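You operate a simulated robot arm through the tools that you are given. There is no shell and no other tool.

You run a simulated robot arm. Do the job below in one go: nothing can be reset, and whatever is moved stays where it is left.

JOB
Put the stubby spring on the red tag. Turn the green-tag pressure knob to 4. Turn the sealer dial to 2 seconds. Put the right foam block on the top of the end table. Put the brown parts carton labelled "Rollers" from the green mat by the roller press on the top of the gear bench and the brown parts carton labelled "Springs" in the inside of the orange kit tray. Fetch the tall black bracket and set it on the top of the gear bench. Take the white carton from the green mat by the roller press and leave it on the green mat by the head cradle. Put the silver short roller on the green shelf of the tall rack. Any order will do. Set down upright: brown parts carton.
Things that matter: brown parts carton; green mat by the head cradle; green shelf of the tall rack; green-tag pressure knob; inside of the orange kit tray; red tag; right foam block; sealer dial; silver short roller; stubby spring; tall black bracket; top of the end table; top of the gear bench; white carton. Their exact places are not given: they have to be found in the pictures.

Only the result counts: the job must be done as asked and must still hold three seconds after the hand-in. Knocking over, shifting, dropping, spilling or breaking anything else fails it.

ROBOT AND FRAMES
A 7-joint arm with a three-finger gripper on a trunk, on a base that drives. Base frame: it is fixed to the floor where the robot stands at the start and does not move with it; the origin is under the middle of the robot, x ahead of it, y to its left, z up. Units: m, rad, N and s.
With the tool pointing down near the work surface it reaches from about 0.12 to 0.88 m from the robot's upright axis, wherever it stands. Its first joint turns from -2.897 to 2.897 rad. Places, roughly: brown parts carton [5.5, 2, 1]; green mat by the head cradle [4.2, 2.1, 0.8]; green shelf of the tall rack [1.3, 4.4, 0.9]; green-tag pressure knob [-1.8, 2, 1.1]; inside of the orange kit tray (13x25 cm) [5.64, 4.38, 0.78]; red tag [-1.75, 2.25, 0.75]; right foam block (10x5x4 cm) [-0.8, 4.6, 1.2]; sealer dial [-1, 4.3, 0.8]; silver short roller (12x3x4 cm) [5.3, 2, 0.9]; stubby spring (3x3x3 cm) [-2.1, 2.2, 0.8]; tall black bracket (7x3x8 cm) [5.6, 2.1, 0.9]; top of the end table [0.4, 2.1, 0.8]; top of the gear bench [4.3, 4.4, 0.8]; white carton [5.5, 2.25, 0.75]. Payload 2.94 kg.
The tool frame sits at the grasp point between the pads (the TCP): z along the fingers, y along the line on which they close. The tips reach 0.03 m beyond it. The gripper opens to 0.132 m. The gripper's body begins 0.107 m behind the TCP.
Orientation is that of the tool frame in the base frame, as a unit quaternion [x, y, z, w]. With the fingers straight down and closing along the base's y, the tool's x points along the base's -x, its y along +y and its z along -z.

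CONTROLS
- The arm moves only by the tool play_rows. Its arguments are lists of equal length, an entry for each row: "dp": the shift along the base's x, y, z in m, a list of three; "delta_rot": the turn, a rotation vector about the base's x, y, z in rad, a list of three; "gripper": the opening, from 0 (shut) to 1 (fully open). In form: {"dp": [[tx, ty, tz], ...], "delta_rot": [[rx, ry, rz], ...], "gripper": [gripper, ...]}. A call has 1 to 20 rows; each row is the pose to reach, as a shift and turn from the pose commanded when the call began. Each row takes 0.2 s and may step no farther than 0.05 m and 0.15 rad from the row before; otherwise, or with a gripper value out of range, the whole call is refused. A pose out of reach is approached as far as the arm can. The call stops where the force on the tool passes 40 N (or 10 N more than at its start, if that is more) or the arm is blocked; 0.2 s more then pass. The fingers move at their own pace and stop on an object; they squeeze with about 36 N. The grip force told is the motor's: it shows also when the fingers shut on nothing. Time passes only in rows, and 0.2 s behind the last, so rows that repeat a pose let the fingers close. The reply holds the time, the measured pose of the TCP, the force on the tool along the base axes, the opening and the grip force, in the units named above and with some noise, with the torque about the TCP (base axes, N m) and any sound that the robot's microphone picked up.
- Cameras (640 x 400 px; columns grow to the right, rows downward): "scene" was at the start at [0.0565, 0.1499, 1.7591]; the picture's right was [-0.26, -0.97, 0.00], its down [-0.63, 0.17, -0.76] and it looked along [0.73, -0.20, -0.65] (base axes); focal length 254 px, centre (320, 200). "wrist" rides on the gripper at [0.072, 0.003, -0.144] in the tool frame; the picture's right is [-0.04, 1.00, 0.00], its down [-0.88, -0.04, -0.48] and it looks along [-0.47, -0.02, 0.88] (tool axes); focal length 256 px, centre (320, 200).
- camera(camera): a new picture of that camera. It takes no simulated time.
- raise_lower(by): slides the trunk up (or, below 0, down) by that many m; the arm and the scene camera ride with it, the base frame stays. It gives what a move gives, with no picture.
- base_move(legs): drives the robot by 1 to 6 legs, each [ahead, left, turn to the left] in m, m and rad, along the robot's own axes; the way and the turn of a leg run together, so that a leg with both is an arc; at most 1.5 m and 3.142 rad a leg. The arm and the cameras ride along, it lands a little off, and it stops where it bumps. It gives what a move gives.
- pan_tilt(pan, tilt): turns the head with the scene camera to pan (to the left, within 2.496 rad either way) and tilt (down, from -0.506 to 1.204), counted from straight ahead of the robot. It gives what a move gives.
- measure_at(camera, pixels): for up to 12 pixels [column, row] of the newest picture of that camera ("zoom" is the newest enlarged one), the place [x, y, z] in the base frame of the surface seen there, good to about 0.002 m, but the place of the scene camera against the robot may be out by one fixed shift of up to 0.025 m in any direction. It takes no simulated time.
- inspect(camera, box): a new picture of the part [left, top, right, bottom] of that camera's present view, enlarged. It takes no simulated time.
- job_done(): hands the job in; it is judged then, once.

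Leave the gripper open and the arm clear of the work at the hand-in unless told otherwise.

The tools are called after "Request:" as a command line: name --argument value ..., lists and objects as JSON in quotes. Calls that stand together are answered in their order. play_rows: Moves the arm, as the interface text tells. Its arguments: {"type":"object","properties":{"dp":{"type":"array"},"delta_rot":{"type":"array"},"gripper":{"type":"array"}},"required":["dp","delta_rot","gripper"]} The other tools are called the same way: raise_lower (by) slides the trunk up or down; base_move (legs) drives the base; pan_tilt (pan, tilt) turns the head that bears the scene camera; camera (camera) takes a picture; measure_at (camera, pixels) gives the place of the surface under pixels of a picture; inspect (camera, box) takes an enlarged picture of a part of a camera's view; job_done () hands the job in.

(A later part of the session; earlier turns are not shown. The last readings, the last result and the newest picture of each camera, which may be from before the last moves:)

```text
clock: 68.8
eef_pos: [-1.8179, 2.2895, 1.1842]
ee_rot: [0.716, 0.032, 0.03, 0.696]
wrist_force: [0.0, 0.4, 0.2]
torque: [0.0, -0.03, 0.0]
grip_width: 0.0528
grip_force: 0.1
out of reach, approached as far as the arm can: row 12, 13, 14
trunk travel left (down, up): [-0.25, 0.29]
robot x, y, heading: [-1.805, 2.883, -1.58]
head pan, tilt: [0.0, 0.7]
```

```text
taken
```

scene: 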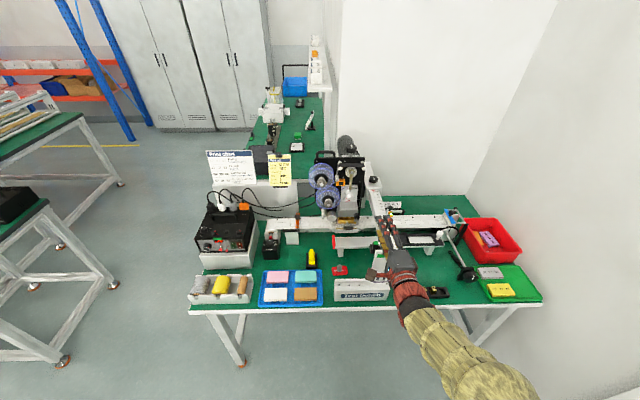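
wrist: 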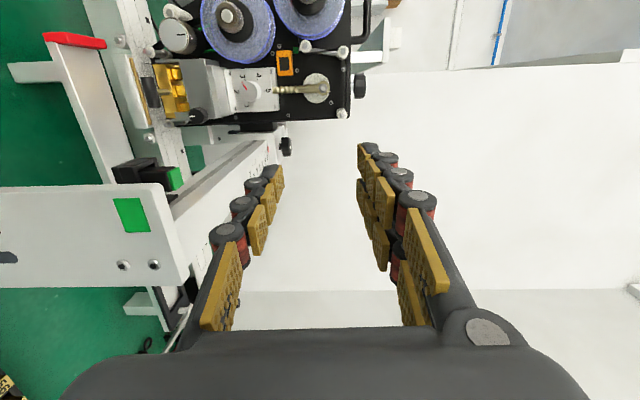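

The tool now nearly points south but fell short sideways ("out of reach": too close to the body). I'll move it forward (south) 0.1 m and see whether the pose settles.

Request:
play_rows --dp '[[0, -0.03, 0], [0, -0.06, 0], [0, -0.09, 0], [0, -0.09, 0]]' --delta_rot '[[0, 0, 0], [0, 0, 0], [0, 0, 0], [0, 0, 0]]' --gripper '[0.4, 0.4, 0.4, 0.4]'

Request:
camera --camera "wrist"

```text
clock: 69.8
eef_pos: [-1.8167, 2.1966, 1.184]
ee_rot: [0.717, 0.036, 0.034, 0.695]
wrist_force: [0.0, 0.2, -0.6]
torque: [0.01, -0.04, 0.01]
grip_width: 0.0527
grip_force: 0.0
out of reach, approached as far as the arm can: row 3
trunk travel left (down, up): [-0.25, 0.29]
robot x, y, heading: [-1.8081, 2.8793, -1.575]
head pan, tilt: [0.0, 0.7]
```

```text
taken
```

wrist: 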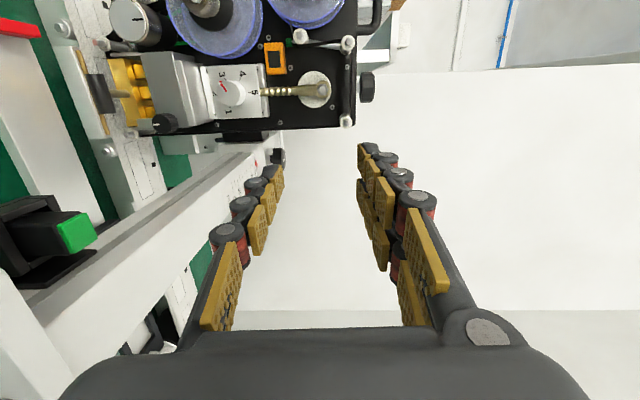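

I'll test how far it can go east/forward and with a roll, small steps in free space.

Request:
play_rows --dp '[[0.02, 0, 0], [0.04, 0, 0], [0.06, 0, 0]]' --delta_rot '[[0, 0, 0], [0, 0, 0], [0, 0, 0]]' --gripper '[0.4, 0.4, 0.4]'

```text
clock: 70.6
eef_pos: [-1.7952, 2.1944, 1.193]
ee_rot: [0.719, 0.047, 0.045, 0.692]
wrist_force: [-1.5, -0.1, 0.3]
torque: [0.01, 0.0, 0.0]
grip_width: 0.0529
grip_force: 0.0
out of reach, approached as far as the arm can: row 1, 2, 3
trunk travel left (down, up): [-0.25, 0.29]
robot x, y, heading: [-1.8096, 2.8811, -1.581]
head pan, tilt: [0.0, 0.7]
```

Request:
play_rows --dp '[[0, 0, 0], [0, 0, 0], [0, 0, 0], [0, 0, 0], [0.02, 0, 0], [0.04, 0, 0]]' --delta_rot '[[0, 0.13, 0], [0, 0.26, 0], [0, 0.39, 0], [0, 0.52, 0], [0, 0.52, 0], [0, 0.52, 0]]' --gripper '[0.4, 0.4, 0.4, 0.4, 0.4, 0.4]'

```text
clock: 72.0
eef_pos: [-1.8033, 2.1921, 1.1965]
ee_rot: [0.699, 0.226, -0.139, 0.664]
wrist_force: [0.7, 0.0, -0.4]
torque: [-0.03, 0.0, -0.01]
grip_width: 0.0526
grip_force: 0.1
out of reach, approached as far as the arm can: row 1, 2, 3, 4, 5, 6
trunk travel left (down, up): [-0.25, 0.29]
robot x, y, heading: [-1.8075, 2.8803, -1.579]
head pan, tilt: [0.0, 0.7]
```

The arm seems limited because the shoulder is high and the forearm steep. I'll back the base off 0.35 m, lower the trunk 0.25 m so the forearm is more level, then retry the horizontal pose.

Request:
base_move --legs '[[-0.35, 0, 0]]'

Request:
raise_lower --by -0.25

Request:
camera --camera "scene"

```text
clock: 74.3
eef_pos: [-1.8014, 2.5336, 1.1966]
ee_rot: [0.699, 0.224, -0.14, 0.664]
wrist_force: [0.2, 1.4, 0.2]
torque: [-0.02, 0.02, -0.01]
grip_width: 0.0529
grip_force: 0.1
trunk travel left (down, up): [-0.25, 0.29]
robot x, y, heading: [-1.8057, 3.2226, -1.591]
head pan, tilt: [0.0, 0.7]
```

```text
clock: 76.8
eef_pos: [-1.801, 2.5348, 0.9472]
ee_rot: [0.699, 0.225, -0.141, 0.664]
wrist_force: [-0.8, 0.0, -0.2]
torque: [0.03, -0.03, -0.01]
grip_width: 0.0527
grip_force: 0.0
trunk travel left (down, up): [0.0, 0.54]
robot x, y, heading: [-1.7994, 3.2224, -1.582]
head pan, tilt: [0.0, 0.7]
```

```text
taken
```

scene: 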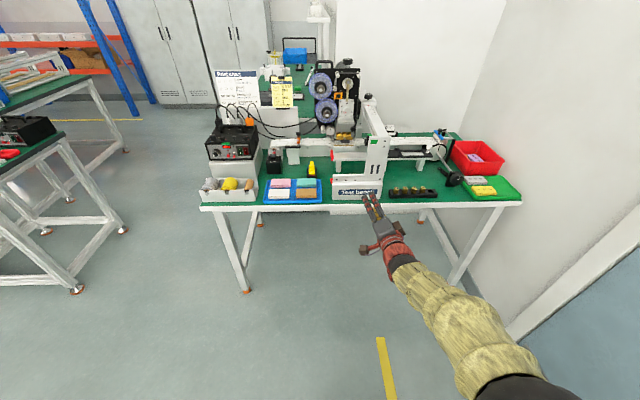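

The tool is at (-1.80, 2.53, 0.95), off the table edge. I'll correct its orientation to exactly south with a +0.52 rad roll, and raise it to z≈1.08.

Request:
play_rows --dp '[[0.016, 0, 0.04], [0.032, 0, 0.08], [0.048, 0, 0.12], [0.048, 0, 0.13]]' --delta_rot '[[-0.026, -0.001, -0.034], [-0.052, -0.003, -0.068], [-0.0785, -0.004, -0.102], [-0.0785, -0.004, -0.102]]' --gripper '[0.4, 0.4, 0.4, 0.4]'

Request:
camera --camera "wrist"

```text
clock: 77.8
eef_pos: [-1.8099, 2.5324, 1.0915]
ee_rot: [0.684, 0.201, -0.162, 0.683]
wrist_force: [0.3, -0.1, 0.7]
torque: [-0.03, 0.03, -0.02]
grip_width: 0.0528
grip_force: 0.1
out of reach, approached as far as the arm can: row 1, 2, 3, 4
trunk travel left (down, up): [0.0, 0.54]
robot x, y, heading: [-1.8024, 3.2199, -1.585]
head pan, tilt: [0.0, 0.7]
```

```text
taken
```

wrist: 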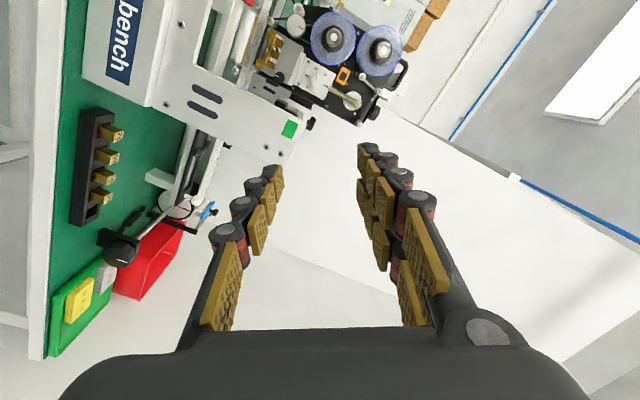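

I'll look at the arm itself by tilting the head down.

Request:
pan_tilt --pan -0.5 --tilt 1.0

Request:
camera --camera "scene"

```text
clock: 78.8
eef_pos: [-1.809, 2.5329, 1.0924]
ee_rot: [0.682, 0.202, -0.161, 0.684]
wrist_force: [-0.3, 0.5, -0.1]
torque: [-0.02, -0.02, -0.01]
grip_width: 0.053
grip_force: 0.1
trunk travel left (down, up): [0.0, 0.54]
robot x, y, heading: [-1.8018, 3.2227, -1.591]
head pan, tilt: [-0.499, 1.0]
```

```text
taken
```

scene: 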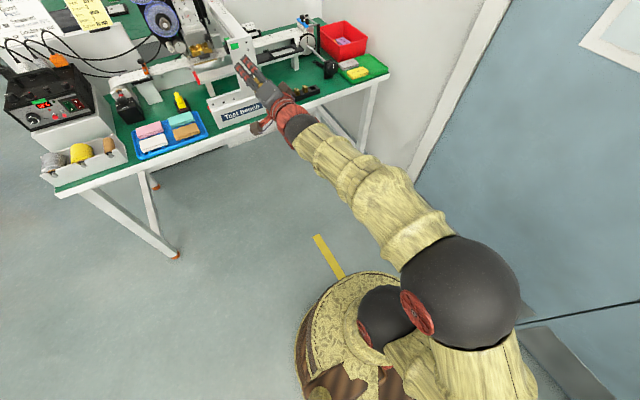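

The elbow sits out to the right, so I'll shift the base 0.3 m east (robot's left) so that the target lies on the arm's right, then move the tool back west with proper orientation.

Request:
base_move --legs '[[0, 0.3, 0.01]]'

Request:
play_rows --dp '[[-0.04, 0, 0], [-0.08, 0, 0], [-0.12, 0, 0], [-0.16, 0, 0], [-0.2, 0, 0], [-0.24, 0, 0]]' --delta_rot '[[0, 0, -0.01], [0, 0, -0.02], [0, 0, -0.03], [0, 0, -0.04], [0, 0, -0.045], [0, 0, -0.05]]' --gripper '[0.4, 0.4, 0.4, 0.4, 0.4, 0.4]'

```text
clock: 80.8
eef_pos: [-1.4999, 2.5313, 1.0907]
ee_rot: [0.682, 0.204, -0.158, 0.684]
wrist_force: [-0.5, -0.7, 0.4]
torque: [-0.01, -0.01, 0.02]
grip_width: 0.053
grip_force: 0.0
trunk travel left (down, up): [0.0, 0.54]
robot x, y, heading: [-1.498, 3.2153, -1.576]
head pan, tilt: [-0.499, 1.0]
```

```text
clock: 82.2
eef_pos: [-1.7376, 2.5304, 1.0898]
ee_rot: [0.687, 0.187, -0.175, 0.68]
wrist_force: [-0.1, -1.1, -0.2]
torque: [0.01, 0.02, -0.07]
grip_width: 0.0529
grip_force: 0.1
trunk travel left (down, up): [0.0, 0.54]
robot x, y, heading: [-1.4996, 3.2154, -1.578]
head pan, tilt: [-0.499, 1.0]
```

Now it reaches. Driving the base 0.33 m forward (south) to bring the tool to about y=2.2, tip well short of the machine (y≈2.03).

Request:
base_move --legs '[[0.33, 0, 0.008]]'

Request:
camera --camera "wrist"

```text
clock: 84.4
eef_pos: [-1.7299, 2.1932, 1.0902]
ee_rot: [0.686, 0.191, -0.172, 0.681]
wrist_force: [-0.4, 1.2, 1.3]
torque: [0.01, 0.0, 0.01]
grip_width: 0.0528
grip_force: 0.0
trunk travel left (down, up): [0.0, 0.54]
robot x, y, heading: [-1.5009, 2.8838, -1.564]
head pan, tilt: [-0.499, 1.0]
```

```text
taken
```

wrist: 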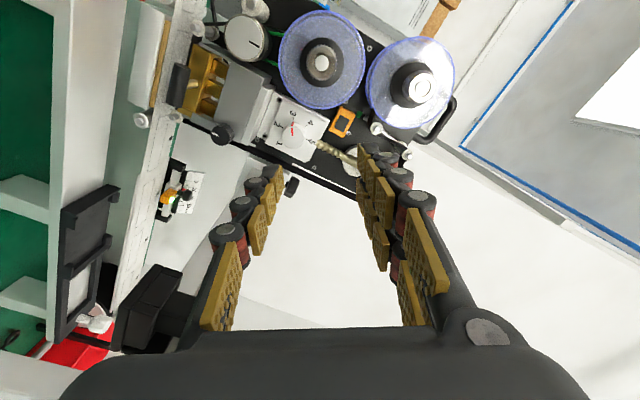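

The knob shows at about (297,130). I'll zoom in and measure it.

Request:
inspect --camera "wrist" --box '[260, 90, 340, 170]'

Request:
measure_at --camera "zoom" --pixels '[[320, 200], [300, 200], [290, 180], [310, 225], [330, 220], [260, 150], [200, 240], [400, 160], [360, 290], [290, 210]]'

```text
5.00 times, centred on (300, 130) of wrist
```

zoom: 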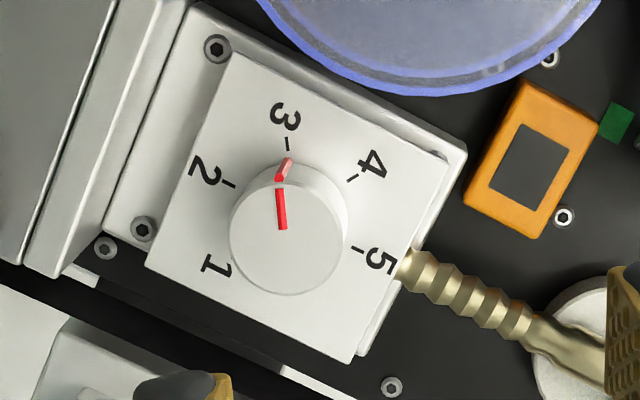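

```text
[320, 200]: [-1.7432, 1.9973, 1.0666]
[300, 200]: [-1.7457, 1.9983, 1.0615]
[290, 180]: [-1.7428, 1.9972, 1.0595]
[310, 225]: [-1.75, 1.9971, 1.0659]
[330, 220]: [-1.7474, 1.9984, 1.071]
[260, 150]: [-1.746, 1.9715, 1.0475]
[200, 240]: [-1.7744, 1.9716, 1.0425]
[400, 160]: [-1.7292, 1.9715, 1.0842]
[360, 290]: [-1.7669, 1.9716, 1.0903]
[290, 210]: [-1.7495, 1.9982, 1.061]
```

There is a green tag beside the orange gadget at zoom (617,123), which confirms the machine. I'll measure knob centre and tick marks.

Request:
measure_at --camera "zoom" --pixels '[[287, 237], [234, 240], [340, 240], [287, 288], [282, 195], [286, 228], [288, 143], [353, 178], [357, 250], [228, 183], [281, 178]]'

```text
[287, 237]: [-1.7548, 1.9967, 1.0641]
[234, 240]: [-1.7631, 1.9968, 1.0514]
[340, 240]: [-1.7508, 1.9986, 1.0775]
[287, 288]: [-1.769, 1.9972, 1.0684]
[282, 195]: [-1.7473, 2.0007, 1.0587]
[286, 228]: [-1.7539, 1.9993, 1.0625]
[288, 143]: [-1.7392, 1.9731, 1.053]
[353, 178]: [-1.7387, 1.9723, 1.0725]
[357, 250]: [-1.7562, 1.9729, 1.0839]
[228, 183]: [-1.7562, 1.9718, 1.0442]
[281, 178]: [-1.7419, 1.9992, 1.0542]
```

Dial centre is (-1.756, 1.064), panel face y=1.9715, knob face y=1.998, diameter ≈29 mm. Pointer is just short of 3 (about 217° vs 4 at 150°). First align the tool and test the roll range in free space.

Request:
play_rows --dp '[[-0.013, 0, -0.013], [-0.0263, 0, -0.0262], [-0.0263, 0, -0.0262]]' --delta_rot '[[-0.007, 0.001, -0.012], [-0.014, 0.002, -0.024], [-0.014, 0.002, -0.024]]' --gripper '[0.34, 0.34, 0.34]'

Request:
play_rows --dp '[[0, 0, 0], [0, 0, 0], [0, 0, 0], [0, 0, 0], [0, 0, 0], [0, 0, 0], [0, 0, 0], [0, 0, 0], [0, 0, 0]]' --delta_rot '[[0, -0.14, 0], [0, -0.28, 0], [0, -0.42, 0], [0, -0.56, 0], [0, -0.7, 0], [0, -0.84, 0], [0, -0.98, 0], [0, -1.12, 0], [0, -1.2, 0]]' --gripper '[0.34, 0.34, 0.34, 0.34, 0.34, 0.34, 0.34, 0.34, 0.34]'

```text
clock: 85.2
eef_pos: [-1.7559, 2.1921, 1.0643]
ee_rot: [0.683, 0.182, -0.182, 0.683]
wrist_force: [-0.6, 0.0, -0.2]
torque: [0.0, 0.0, 0.01]
grip_width: 0.0448
grip_force: 0.0
trunk travel left (down, up): [0.0, 0.54]
robot x, y, heading: [-1.5002, 2.8854, -1.564]
head pan, tilt: [-0.499, 1.0]
```

```text
clock: 87.2
eef_pos: [-1.7564, 2.1918, 1.0628]
ee_rot: [0.666, -0.237, 0.236, 0.667]
wrist_force: [-0.1, 0.6, 0.0]
torque: [-0.03, 0.0, 0.01]
grip_width: 0.0446
grip_force: 0.1
trunk travel left (down, up): [0.0, 0.54]
robot x, y, heading: [-1.5011, 2.8847, -1.565]
head pan, tilt: [-0.499, 1.0]
```

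Roll range is fine. Roll back, then approach the knob along y with gripper at 0.045 m.

Request:
play_rows --dp '[[0, 0, 0], [0, 0, 0], [0, 0, 0], [0, 0, 0], [0, 0, 0], [0, 0, 0], [0, 0, 0], [0, 0, 0], [0, 0, 0], [0, -0.04, 0], [0, -0.08, 0], [0, -0.12, 0], [0, -0.135, 0]]' --delta_rot '[[0, 0.14, 0], [0, 0.28, 0], [0, 0.42, 0], [0, 0.56, 0], [0, 0.7, 0], [0, 0.84, 0], [0, 0.98, 0], [0, 1.12, 0], [0, 1.2, 0], [0, 1.2, 0], [0, 1.2, 0], [0, 1.2, 0], [0, 1.2, 0]]' --gripper '[0.34, 0.34, 0.34, 0.34, 0.34, 0.34, 0.34, 0.34, 0.34, 0.34, 0.34, 0.34, 0.34]'

Request:
camera --camera "wrist"

```text
clock: 90.0
eef_pos: [-1.7555, 2.0587, 1.064]
ee_rot: [0.683, 0.183, -0.182, 0.683]
wrist_force: [-0.3, 0.3, -0.5]
torque: [0.0, 0.01, -0.01]
grip_width: 0.0448
grip_force: 0.0
trunk travel left (down, up): [0.0, 0.54]
robot x, y, heading: [-1.4973, 2.8855, -1.566]
head pan, tilt: [-0.499, 1.0]
```

```text
taken
```

wrist: 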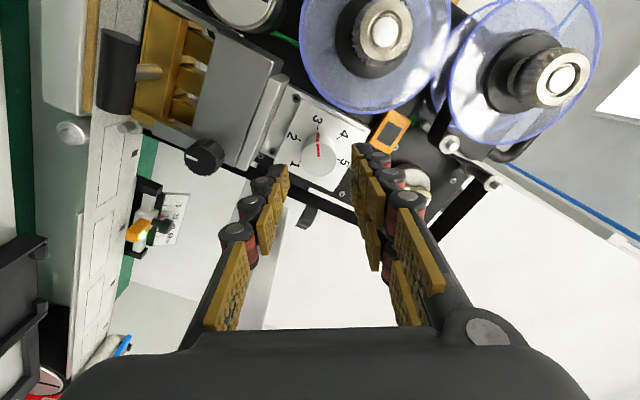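

The knob at (320,157) is centred between the fingers. Advance 0.03 m and check clearance.

Request:
play_rows --dp '[[0, -0.02, 0], [0, -0.035, 0], [0, -0.035, 0]]' --delta_rot '[[0, 0, 0], [0, 0, 0], [0, 0, 0]]' --gripper '[0.34, 0.34, 0.34]'

Request:
camera --camera "wrist"

Request:
inspect --camera "wrist" --box '[220, 100, 420, 240]'

```text
clock: 90.8
eef_pos: [-1.7582, 2.0219, 1.0644]
ee_rot: [0.683, 0.182, -0.181, 0.684]
wrist_force: [-1.3, -0.3, -0.4]
torque: [-0.03, 0.0, 0.0]
grip_width: 0.045
grip_force: 0.1
trunk travel left (down, up): [0.0, 0.54]
robot x, y, heading: [-1.5021, 2.8833, -1.564]
head pan, tilt: [-0.499, 1.0]
```

```text
taken
```

wrist: 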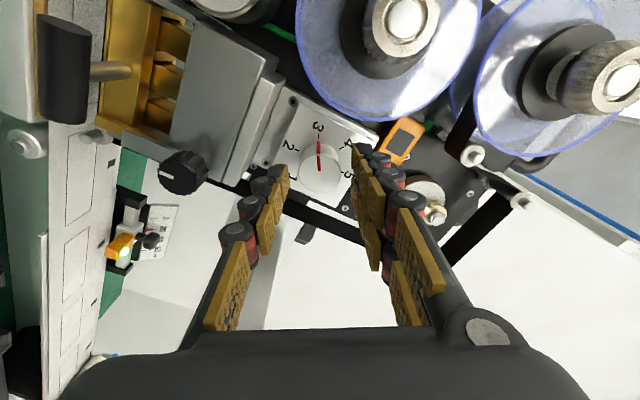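

```text
2.86 times, centred on (320, 170) of wrist
```

zoom: 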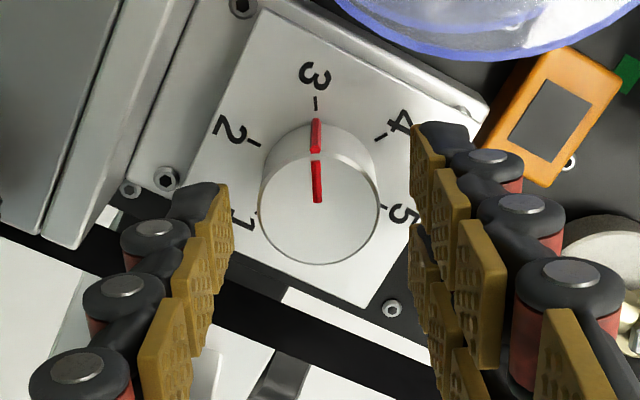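

From here the pointer aligns with 3; so a 60° clockwise turn is needed. Advance 14 mm and close on the knob.

Request:
play_rows --dp '[[0, -0.008, 0], [0, -0.014, 0], [0, -0.014, 0], [0, -0.014, 0], [0, -0.014, 0], [0, -0.014, 0]]' --delta_rot '[[0, 0, 0], [0, 0, 0], [0, 0, 0], [0, 0, 0], [0, 0, 0], [0, 0, 0]]' --gripper '[0.34, 0.34, 0, 0, 0, 0]'

```text
clock: 92.2
eef_pos: [-1.7556, 2.0088, 1.0628]
ee_rot: [0.685, 0.181, -0.181, 0.682]
wrist_force: [-3.8, 1.8, -4.8]
torque: [0.32, 0.01, -0.1]
grip_width: 0.0293
grip_force: 44.0
trunk travel left (down, up): [0.0, 0.54]
robot x, y, heading: [-1.4983, 2.8855, -1.556]
head pan, tilt: [-0.499, 1.0]
```

Gripped (0.0293 m). Turn 60° clockwise (seen from the front).

Request:
play_rows --dp '[[0, 0, 0], [0, 0, 0], [0, 0, 0], [0, 0, 0], [0, 0, 0], [0, 0, 0], [0, 0, 0], [0, 0, 0], [0, 0, 0], [0, 0, 0], [0, 0, 0]]' --delta_rot '[[0, -0.105, 0], [0, -0.21, 0], [0, -0.315, 0], [0, -0.42, 0], [0, -0.525, 0], [0, -0.63, 0], [0, -0.735, 0], [0, -0.84, 0], [0, -0.945, 0], [0, -1.047, 0], [0, -1.047, 0]]' --gripper '[0, 0, 0, 0, 0, 0, 0, 0, 0, 0, 0]'

Request:
camera --camera "wrist"

```text
clock: 94.6
eef_pos: [-1.757, 2.0085, 1.0627]
ee_rot: [0.683, -0.185, 0.185, 0.682]
wrist_force: [1.1, 10.3, -10.7]
torque: [0.78, 0.01, 0.98]
grip_width: 0.029
grip_force: 44.2
trunk travel left (down, up): [0.0, 0.54]
robot x, y, heading: [-1.5043, 2.883, -1.563]
head pan, tilt: [-0.499, 1.0]
```

```text
taken
```

wrist: 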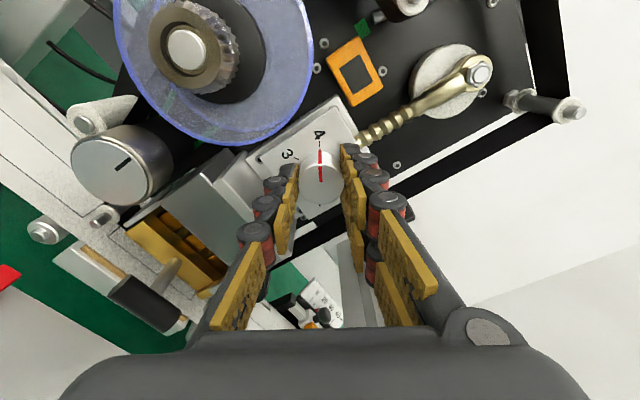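

Request:
inspect --camera "wrist" --box '[260, 100, 380, 220]'

```text
3.33 times, centred on (320, 160) of wrist
```

zoom: 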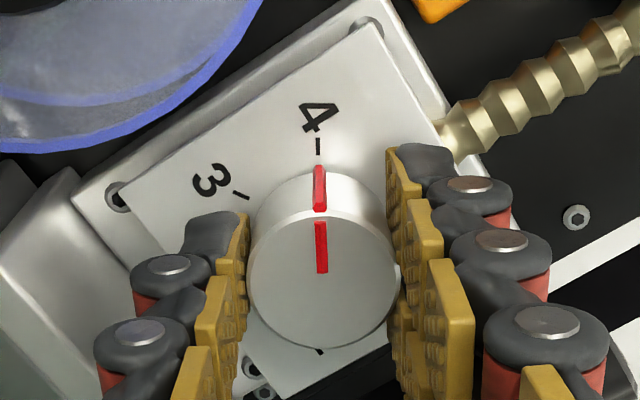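

The pointer aligns with the 4 tick. Release, back off north and check.

Request:
play_rows --dp '[[0, 0, 0], [0, 0, 0], [0, 0, 0], [0, 0.03, 0], [0, 0.07, 0], [0, 0.11, 0], [0, 0.15, 0]]' --delta_rot '[[0, 0, 0], [0, 0, 0], [0, 0, 0], [0, 0, 0], [0, 0, 0], [0, 0, 0], [0, 0, 0]]' --gripper '[0.34, 0.34, 0.34, 0.34, 0.34, 0.34, 0.34]'

Request:
inspect --camera "wrist" --box '[260, 70, 380, 190]'

```text
clock: 95.5
eef_pos: [-1.7518, 2.0117, 1.0649]
ee_rot: [0.683, -0.181, 0.186, 0.682]
wrist_force: [-0.1, -0.2, -1.3]
torque: [-0.11, -0.02, -0.05]
grip_width: 0.0428
grip_force: 0.0
trunk travel left (down, up): [0.0, 0.54]
robot x, y, heading: [-1.5005, 2.8817, -1.565]
head pan, tilt: [-0.499, 1.0]
stopped in row 4: the force on the tool passed its limit at 72 N (the readings are from after the stop); the commanded pose is now the measured one
```

```text
3.33 times, centred on (320, 130) of wrist
```

zoom: 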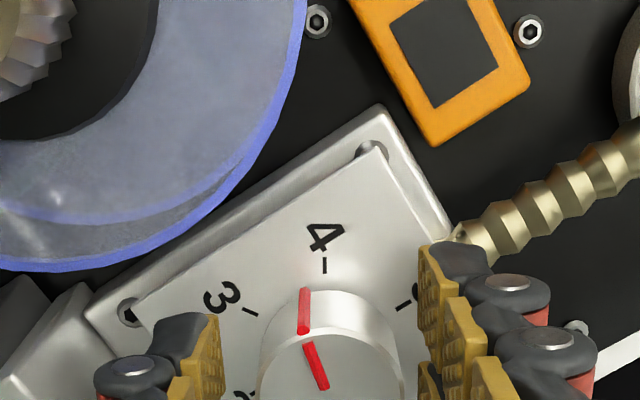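

The stop came at 72 N: the upper finger appears to have opened against the brass rod, and the pointer moved slightly. I'll narrow the gripper a little and retreat gently along +y to look.

Request:
play_rows --dp '[[0, 0.002, 0], [0, 0.012, 0], [0, 0.03, 0], [0, 0.06, 0], [0, 0.1, 0], [0, 0.13, 0]]' --delta_rot '[[0, 0, 0], [0, 0, 0], [0, 0, 0], [0, 0, 0], [0, 0, 0], [0, 0, 0]]' --gripper '[0.3, 0.3, 0.3, 0.3, 0.3, 0.3]'

Request:
camera --camera "wrist"

Request:
inspect --camera "wrist" --box '[260, 80, 380, 200]'

```text
clock: 96.9
eef_pos: [-1.7518, 2.1435, 1.0655]
ee_rot: [0.683, -0.181, 0.186, 0.683]
wrist_force: [-0.4, -0.2, -0.5]
torque: [0.01, -0.01, 0.0]
grip_width: 0.0397
grip_force: 0.1
trunk travel left (down, up): [0.0, 0.54]
robot x, y, heading: [-1.5033, 2.8871, -1.563]
head pan, tilt: [-0.499, 1.0]
```

```text
taken
```

wrist: 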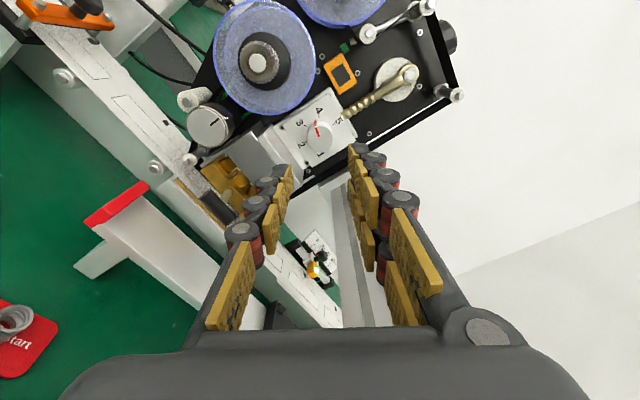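

```text
3.33 times, centred on (320, 140) of wrist
```

zoom: 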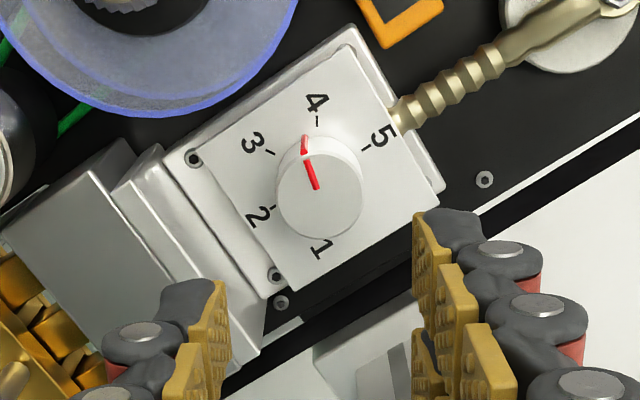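

The pointer slipped back about 15° on release. I'll measure exactly.

Request:
measure_at --camera "zoom" --pixels '[[315, 186], [310, 172], [306, 160], [316, 122], [268, 153], [365, 149], [272, 208], [319, 197], [280, 197], [360, 197], [319, 237]]'

Request:
inspect --camera "wrist" --box '[300, 110, 340, 150]'

```text
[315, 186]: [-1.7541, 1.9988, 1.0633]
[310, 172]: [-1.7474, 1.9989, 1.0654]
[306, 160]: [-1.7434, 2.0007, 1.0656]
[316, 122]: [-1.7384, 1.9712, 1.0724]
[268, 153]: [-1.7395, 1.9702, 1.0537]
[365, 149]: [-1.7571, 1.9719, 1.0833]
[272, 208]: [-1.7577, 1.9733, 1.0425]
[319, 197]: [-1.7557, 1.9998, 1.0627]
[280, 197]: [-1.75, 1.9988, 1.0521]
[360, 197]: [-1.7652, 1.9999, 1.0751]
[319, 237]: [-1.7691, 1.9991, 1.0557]
```

```text
10.00 times, centred on (320, 130) of wrist
```

zoom: 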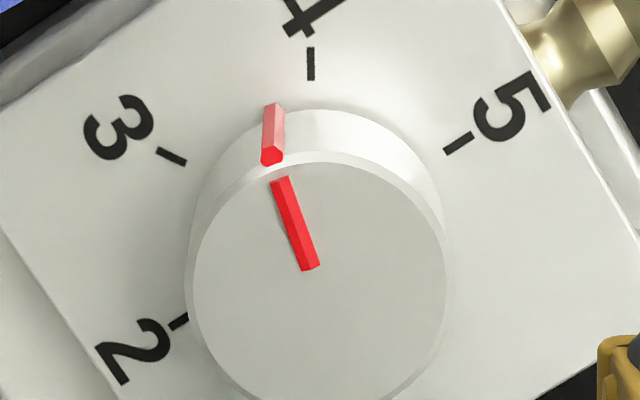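

The pointer stands about 17.5° short of 4. I'll re-roll the tool to +0.78 rad (away from the rod), regrip, turn 0.31 rad and release with a small opening.

Request:
play_rows --dp '[[-0.0052, 0, -0.003], [-0.0052, 0, -0.003], [-0.0052, 0, -0.003], [-0.0052, 0, -0.003], [-0.0052, 0, -0.003], [-0.0052, 0, -0.003], [-0.0052, 0, -0.003], [-0.0052, 0, -0.003], [-0.0052, 0, -0.003], [-0.0052, 0, -0.003], [-0.0052, 0, -0.003]]' --delta_rot '[[0, 0.131, -0.003], [0, 0.262, -0.007], [0, 0.393, -0.007], [0, 0.524, -0.007], [0, 0.655, -0.007], [0, 0.786, -0.007], [0, 0.917, -0.007], [0, 1.048, -0.007], [0, 1.179, -0.007], [0, 1.31, -0.007], [0, 1.31, -0.007]]' --gripper '[0.32, 0.32, 0.32, 0.32, 0.32, 0.32, 0.32, 0.32, 0.32, 0.32, 0.32]'

```text
clock: 99.3
eef_pos: [-1.7591, 2.1449, 1.063]
ee_rot: [0.653, 0.27, -0.272, 0.653]
wrist_force: [0.0, -0.5, 0.0]
torque: [-0.02, 0.0, -0.01]
grip_width: 0.0422
grip_force: 0.1
trunk travel left (down, up): [0.0, 0.54]
robot x, y, heading: [-1.4996, 2.8864, -1.564]
head pan, tilt: [-0.499, 1.0]
```

Approach the knob, check image before closing.

Request:
play_rows --dp '[[0, -0.04, 0], [0, -0.08, 0], [0, -0.11, 0], [0, -0.125, 0], [0, -0.1345, 0], [0, -0.1345, 0]]' --delta_rot '[[0, 0, 0], [0, 0, 0], [0, 0, 0], [0, 0, 0], [0, 0, 0], [0, 0, 0]]' --gripper '[0.32, 0.32, 0.32, 0.32, 0.32, 0.32]'

Request:
inspect --camera "wrist" --box '[240, 100, 400, 230]'

```text
clock: 100.7
eef_pos: [-1.7597, 2.0098, 1.0626]
ee_rot: [0.654, 0.269, -0.271, 0.653]
wrist_force: [0.0, 0.1, -0.2]
torque: [0.02, -0.01, -0.05]
grip_width: 0.0422
grip_force: 0.2
trunk travel left (down, up): [0.0, 0.54]
robot x, y, heading: [-1.5025, 2.8809, -1.562]
head pan, tilt: [-0.499, 1.0]
```

```text
3.08 times, centred on (320, 165) of wrist
```

zoom: 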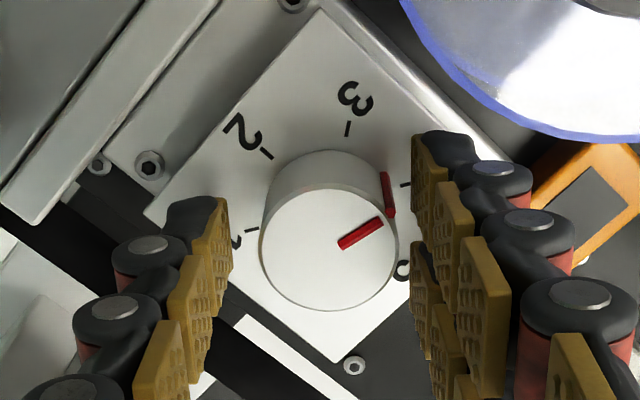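

The knob is between the fingers. Close, then turn 0.31 rad clockwise.

Request:
play_rows --dp '[[0, 0, 0], [0, 0, 0], [0, 0, 0], [0, 0, 0], [0, 0, 0], [0, 0, 0], [0, 0, 0], [0, 0, 0]]' --delta_rot '[[0, 0, 0], [0, 0, 0], [0, 0, 0], [0, -0.08, 0], [0, -0.16, 0], [0, -0.24, 0], [0, -0.31, 0], [0, -0.31, 0]]' --gripper '[0, 0, 0, 0, 0, 0, 0, 0]'

Request:
inspect --camera "wrist" --box '[240, 100, 400, 230]'

```text
clock: 102.5
eef_pos: [-1.7588, 2.0094, 1.062]
ee_rot: [0.687, 0.165, -0.166, 0.687]
wrist_force: [5.1, 0.9, 1.2]
torque: [0.03, -0.01, 0.16]
grip_width: 0.0298
grip_force: 45.4
trunk travel left (down, up): [0.0, 0.54]
robot x, y, heading: [-1.4995, 2.884, -1.559]
head pan, tilt: [-0.499, 1.0]
```

```text
3.08 times, centred on (320, 165) of wrist
```

zoom: 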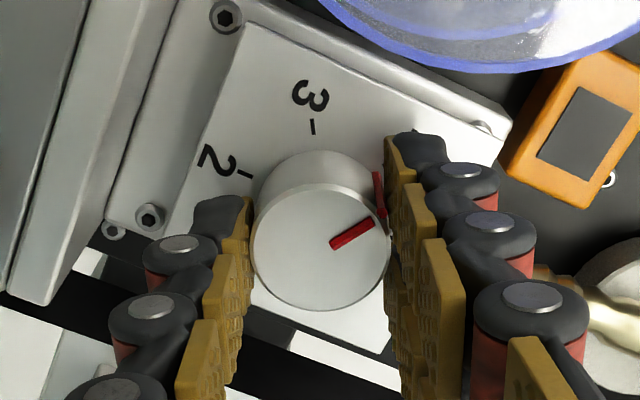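

The knob turned with the gripper. Release with a small opening (0.037 m), hold, then retreat slowly.

Request:
play_rows --dp '[[0, 0, 0], [0, 0, 0], [0, 0, 0], [0, 0, 0], [0, 0.005, 0], [0, 0.015, 0], [0, 0.03, 0], [0, 0.06, 0], [0, 0.1, 0], [0, 0.13, 0]]' --delta_rot '[[0, 0, 0], [0, 0, 0], [0, 0, 0], [0, 0, 0], [0, 0, 0], [0, 0, 0], [0, 0, 0], [0, 0, 0], [0, 0, 0], [0, 0, 0]]' --gripper '[0.24, 0.26, 0.28, 0.28, 0.28, 0.28, 0.28, 0.28, 0.28, 0.28]'

Request:
camera --camera "wrist"

Request:
inspect --camera "wrist" --box '[290, 100, 350, 160]'

```text
clock: 104.7
eef_pos: [-1.7548, 2.1393, 1.0619]
ee_rot: [0.688, 0.166, -0.167, 0.686]
wrist_force: [0.1, -0.3, -0.2]
torque: [-0.03, 0.03, -0.01]
grip_width: 0.0371
grip_force: 0.0
trunk travel left (down, up): [0.0, 0.54]
robot x, y, heading: [-1.4982, 2.8826, -1.561]
head pan, tilt: [-0.499, 1.0]
```

```text
taken
```

wrist: 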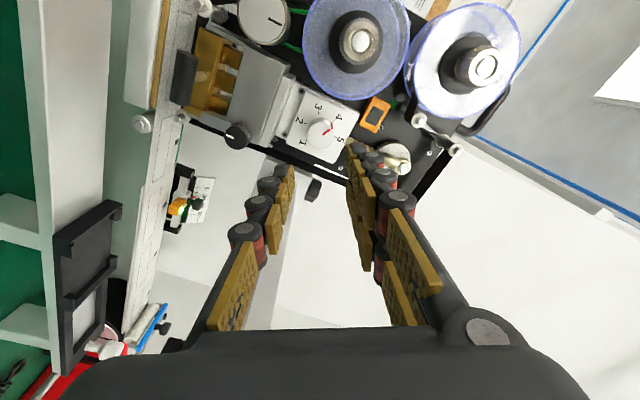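

```text
6.67 times, centred on (320, 130) of wrist
```

zoom: 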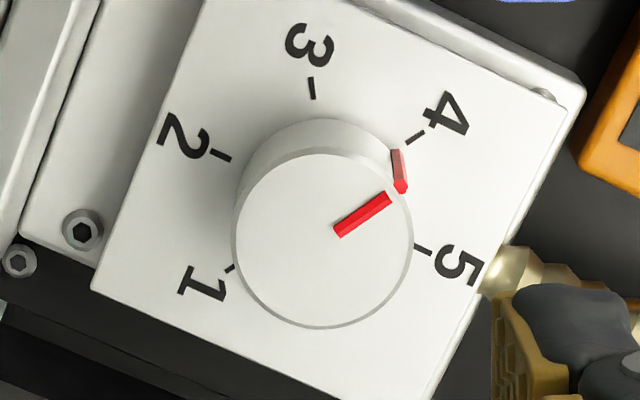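

The pointer now aligns with the 4 tick. I'll back the base off, raise the trunk again, and check that the spring is still on the tag.

Request:
base_move --legs '[[-0.4, 0, 0]]'

Request:
raise_lower --by 0.25

Request:
pan_tilt --pan 0 --tilt 0.6

Request:
camera --camera "scene"

Request:
inspect --camera "scene" --box '[260, 110, 420, 210]'

```text
clock: 107.3
eef_pos: [-1.7593, 2.5576, 1.0623]
ee_rot: [0.688, 0.165, -0.167, 0.687]
wrist_force: [0.3, 0.3, -0.6]
torque: [0.0, 0.03, -0.01]
grip_width: 0.0369
grip_force: 0.1
trunk travel left (down, up): [0.0, 0.54]
robot x, y, heading: [-1.4983, 3.3037, -1.564]
head pan, tilt: [-0.499, 1.0]
```

```text
clock: 109.9
eef_pos: [-1.7587, 2.5583, 1.3129]
ee_rot: [0.688, 0.166, -0.166, 0.687]
wrist_force: [-0.2, 0.6, -1.2]
torque: [0.02, 0.0, -0.02]
grip_width: 0.0369
grip_force: 0.1
trunk travel left (down, up): [-0.25, 0.29]
robot x, y, heading: [-1.5051, 3.3052, -1.562]
head pan, tilt: [-0.499, 1.0]
```

```text
clock: 110.8
eef_pos: [-1.7601, 2.557, 1.3127]
ee_rot: [0.688, 0.165, -0.167, 0.687]
wrist_force: [-0.1, 0.4, -0.5]
torque: [0.02, 0.01, -0.01]
grip_width: 0.0365
grip_force: 0.0
trunk travel left (down, up): [-0.25, 0.29]
robot x, y, heading: [-1.5057, 3.3021, -1.563]
head pan, tilt: [0.0, 0.6]
```

```text
taken
```

scene: 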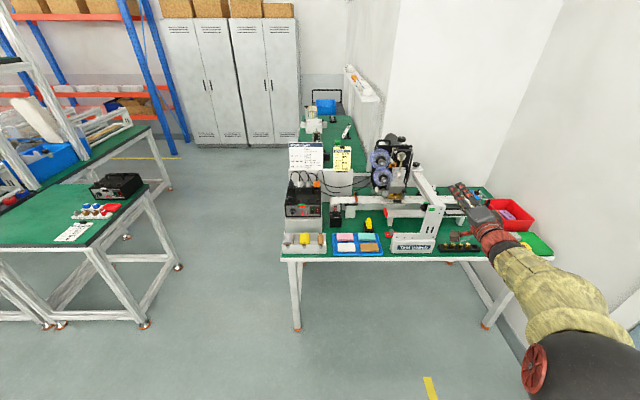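

```text
4.00 times, centred on (340, 160) of scene
```

zoom: 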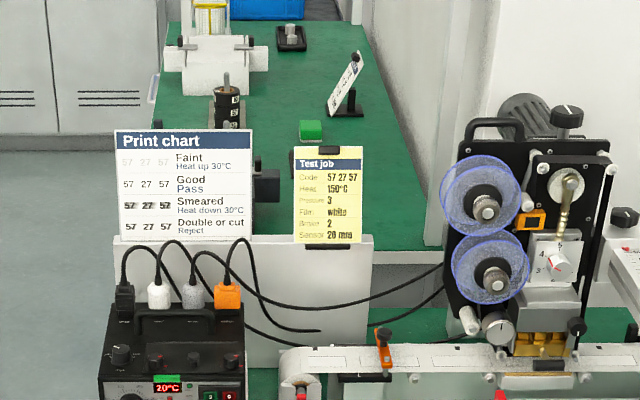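

The spring is still on the tag and the dial shows the pointer at 4. Now return the tool to pointing down in front of the robot.

Request:
play_rows --dp '[[0.01, 0.045, 0], [0.02, 0.09, 0], [0.03, 0.135, 0], [0.04, 0.18, 0], [0.05, 0.22, 0]]' --delta_rot '[[0, -0.12, 0], [0, -0.24, 0], [0, -0.36, 0], [0, -0.477, 0], [0, -0.477, 0]]' --gripper '[0.3, 0.5, 0.7, 0.9, 1]'

Request:
play_rows --dp '[[0, 0, -0.01], [0, 0, -0.02], [0, 0, -0.03], [0, 0, -0.04], [0, 0, -0.05], [0, 0, -0.06], [0, 0, -0.07], [0, 0, -0.08], [0, 0, -0.09], [0, 0, -0.1], [0, 0, -0.1], [0, 0, -0.1], [0, 0, -0.1], [0, 0, -0.1]]' --delta_rot '[[0.08637, 0.08637, 0.08637], [0.17274, 0.17274, 0.17274], [0.25911, 0.25911, 0.25911], [0.34549, 0.34549, 0.34549], [0.43186, 0.43186, 0.43186], [0.51823, 0.51823, 0.51823], [0.6046, 0.6046, 0.6046], [0.69097, 0.69097, 0.69097], [0.77734, 0.77734, 0.77734], [0.86371, 0.86371, 0.86371], [0.95009, 0.95009, 0.95009], [1.03646, 1.03646, 1.03646], [1.12283, 1.12283, 1.12283], [1.2092, 1.2092, 1.2092]]' --gripper '[1, 1, 1, 1, 1, 1, 1, 1, 1, 1, 1, 1, 1, 1]'

```text
clock: 112.0
eef_pos: [-1.7124, 2.7726, 1.3131]
ee_rot: [0.708, -0.002, 0.002, 0.706]
wrist_force: [-0.3, 0.6, 0.5]
torque: [-0.01, 0.01, -0.02]
grip_width: 0.1012
grip_force: 0.0
trunk travel left (down, up): [-0.25, 0.29]
robot x, y, heading: [-1.5051, 3.2997, -1.561]
head pan, tilt: [0.0, 0.6]
```

```text
clock: 115.0
eef_pos: [-1.7091, 2.7779, 1.213]
ee_rot: [0.707, 0.707, -0.002, -0.002]
wrist_force: [0.3, -0.5, 0.0]
torque: [0.03, -0.01, 0.0]
grip_width: 0.1322
grip_force: 0.0
trunk travel left (down, up): [-0.25, 0.29]
robot x, y, heading: [-1.5047, 3.301, -1.564]
head pan, tilt: [0.0, 0.6]
```

Tool is down. Turn the robot left by π to face the NW bench, then look.

Request:
base_move --legs '[[0, 0, 1.57], [0, 0, 1.565]]'

Request:
pan_tilt --pan 0 --tilt 0.5

Request:
camera --camera "scene"

```text
clock: 123.2
eef_pos: [-1.325, 3.8369, 1.2146]
ee_rot: [0.726, -0.688, 0.0, -0.001]
wrist_force: [-0.2, 0.7, -0.9]
torque: [0.01, -0.03, -0.01]
grip_width: 0.1321
grip_force: 0.0
trunk travel left (down, up): [-0.25, 0.29]
robot x, y, heading: [-1.5056, 3.3048, 1.629]
head pan, tilt: [0.0, 0.6]
```

```text
clock: 123.9
eef_pos: [-1.3261, 3.8369, 1.2129]
ee_rot: [0.725, -0.688, 0.001, -0.001]
wrist_force: [0.1, -0.6, 0.0]
torque: [0.01, 0.01, -0.03]
grip_width: 0.1319
grip_force: 0.0
trunk travel left (down, up): [-0.25, 0.29]
robot x, y, heading: [-1.5033, 3.2977, 1.63]
head pan, tilt: [0.0, 0.499]
```

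```text
taken
```

scene: 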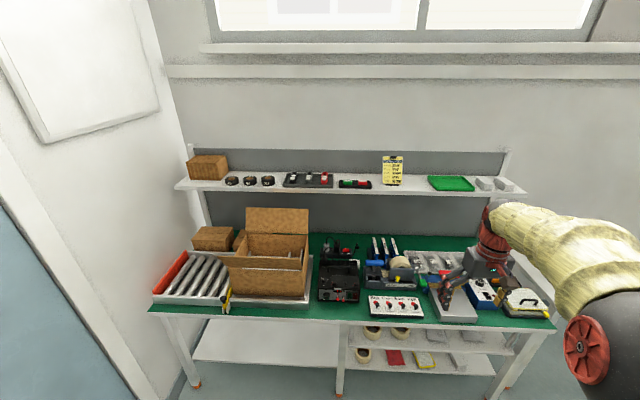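

I see the bench with an upper shelf (foam blocks at about (485,184) and (505,184)) and a sealer at the right. Zoom in.

Request:
inspect --camera "scene" --box '[400, 140, 560, 330]'

Request:
measure_at --camera "scene" --pixels '[[483, 184], [505, 185], [525, 193], [180, 188], [555, 325], [150, 310], [525, 300], [485, 295], [440, 183], [505, 160]]'

```text
2.11 times, centred on (480, 235) of scene
```

zoom: 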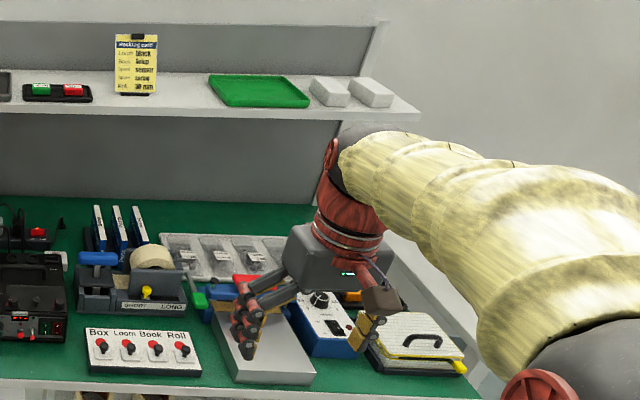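

```text
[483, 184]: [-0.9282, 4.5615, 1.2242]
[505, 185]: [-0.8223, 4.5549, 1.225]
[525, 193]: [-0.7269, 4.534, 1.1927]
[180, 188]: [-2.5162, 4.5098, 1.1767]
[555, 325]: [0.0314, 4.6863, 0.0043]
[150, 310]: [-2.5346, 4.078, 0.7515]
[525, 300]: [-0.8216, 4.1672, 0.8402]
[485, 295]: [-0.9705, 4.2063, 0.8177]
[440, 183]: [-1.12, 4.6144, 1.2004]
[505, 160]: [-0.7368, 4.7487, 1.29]
```

The sealer (blue box with a dial) is near (-1.0, 4.25). I'll drive right (east) 0.65 m and ahead 0.2 m for a closer, unblocked view.

Request:
base_move --legs '[[0, 0, -0.06], [0.2, -0.65, 0]]'

Request:
pan_tilt --pan 0.2 --tilt 0.7

Request:
camera --camera "scene"

Request:
camera --camera "wrist"

```text
clock: 128.1
eef_pos: [-0.639, 4.0301, 1.2136]
ee_rot: [-0.706, 0.708, 0.0, 0.001]
wrist_force: [0.2, 0.5, 0.9]
torque: [-0.02, 0.03, -0.01]
grip_width: 0.1322
grip_force: 0.1
trunk travel left (down, up): [-0.25, 0.29]
robot x, y, heading: [-0.8453, 3.5045, 1.581]
head pan, tilt: [0.0, 0.499]
```

```text
clock: 128.8
eef_pos: [-0.639, 4.0292, 1.2133]
ee_rot: [-0.706, 0.708, 0.0, 0.002]
wrist_force: [-0.3, 0.0, 0.0]
torque: [-0.04, -0.02, 0.02]
grip_width: 0.1321
grip_force: 0.1
trunk travel left (down, up): [-0.25, 0.29]
robot x, y, heading: [-0.8451, 3.5054, 1.574]
head pan, tilt: [0.201, 0.7]
```

```text
taken
```

scene: 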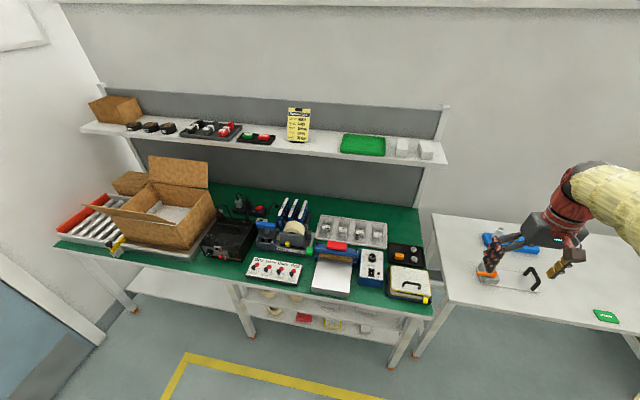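

```text
taken
```

wrist: 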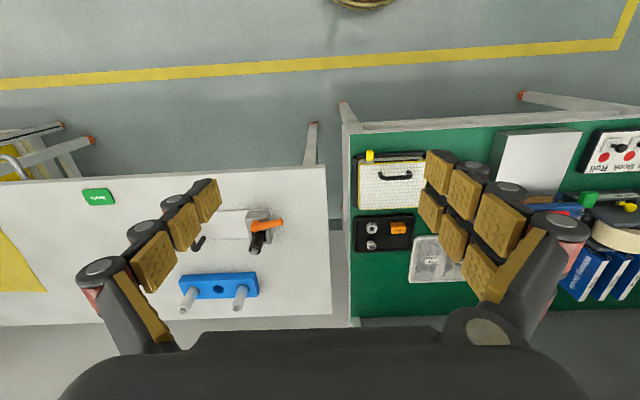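

Clear view. I'll zoom on the sealer and the foam blocks.

Request:
inspect --camera "scene" --box '[300, 225, 440, 310]'

Request:
inspect --camera "scene" --box '[355, 243, 390, 288]'

Request:
measure_at --camera "scene" --pixels '[[371, 256], [372, 280], [400, 140], [402, 155], [426, 143], [428, 157], [445, 162], [392, 157], [337, 270], [360, 255], [383, 255], [405, 255]]'

```text
4.57 times, centred on (370, 268) of scene
```

zoom: 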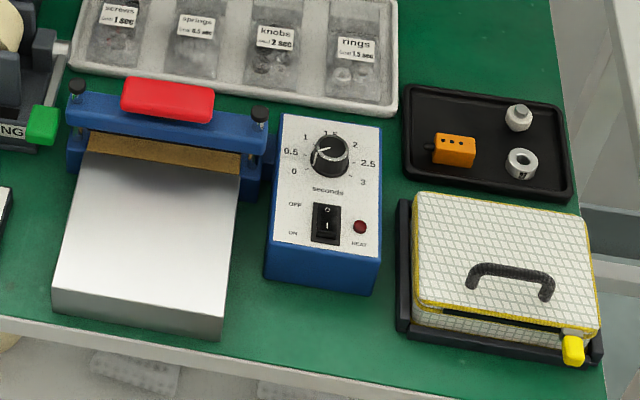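

```text
8.89 times, centred on (372, 266) of scene
```

zoom: 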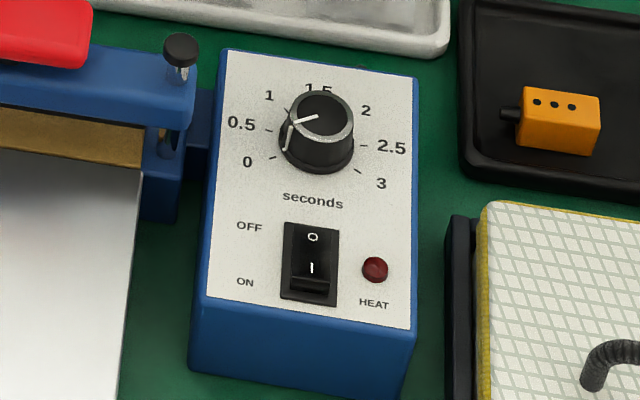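

```text
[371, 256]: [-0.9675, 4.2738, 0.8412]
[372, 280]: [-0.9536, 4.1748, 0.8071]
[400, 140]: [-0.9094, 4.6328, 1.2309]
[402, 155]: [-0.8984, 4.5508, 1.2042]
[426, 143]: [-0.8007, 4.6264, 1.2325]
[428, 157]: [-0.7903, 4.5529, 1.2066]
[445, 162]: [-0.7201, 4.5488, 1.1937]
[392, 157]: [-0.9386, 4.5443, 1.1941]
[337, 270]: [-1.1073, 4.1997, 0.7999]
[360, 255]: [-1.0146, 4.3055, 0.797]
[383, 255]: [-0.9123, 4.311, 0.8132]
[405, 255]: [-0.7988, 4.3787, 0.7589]
```

The sealer dial (0 … 3 seconds, pointer near 0.3) is at about (-0.967, 4.255, 0.84). I'll bring the wrist camera over it.

Request:
play_rows --dp '[[-0.04, 0.01, 0], [-0.08, 0.02, -0.01], [-0.12, 0.03, -0.03], [-0.16, 0.04, -0.05], [-0.2, 0.05, -0.07], [-0.24, 0.06, -0.09], [-0.28, 0.07, -0.11], [-0.31, 0.08, -0.14], [-0.331, 0.09, -0.17], [-0.331, 0.1, -0.2], [-0.331, 0.1, -0.2]]' --delta_rot '[[0, 0, 0], [0, 0, 0], [0, 0, 0], [0, 0, 0], [0, 0, 0], [0, 0, 0], [0, 0, 0], [0, 0, 0], [0, 0, 0], [0, 0, 0], [0, 0, 0]]' --gripper '[0.35, 0.35, 0.35, 0.35, 0.35, 0.35, 0.35, 0.35, 0.35, 0.35, 0.35]'

Request:
camera --camera "wrist"

```text
clock: 131.2
eef_pos: [-0.9726, 4.1284, 1.0138]
ee_rot: [-0.706, 0.708, 0.0, 0.001]
wrist_force: [0.6, 0.5, -0.2]
torque: [0.01, -0.01, 0.01]
grip_width: 0.0464
grip_force: 0.0
trunk travel left (down, up): [-0.25, 0.29]
robot x, y, heading: [-0.8455, 3.5045, 1.583]
head pan, tilt: [0.201, 0.7]
```

```text
taken
```

wrist: 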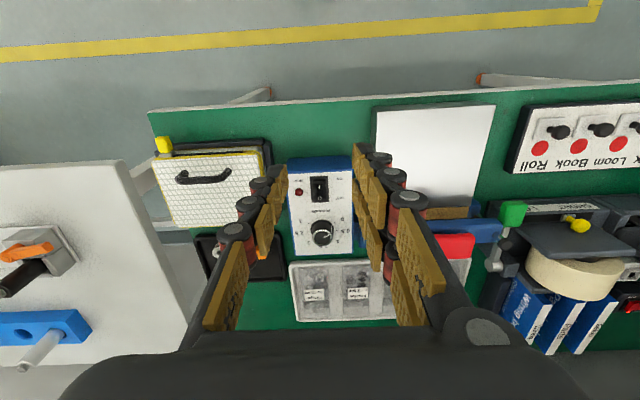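

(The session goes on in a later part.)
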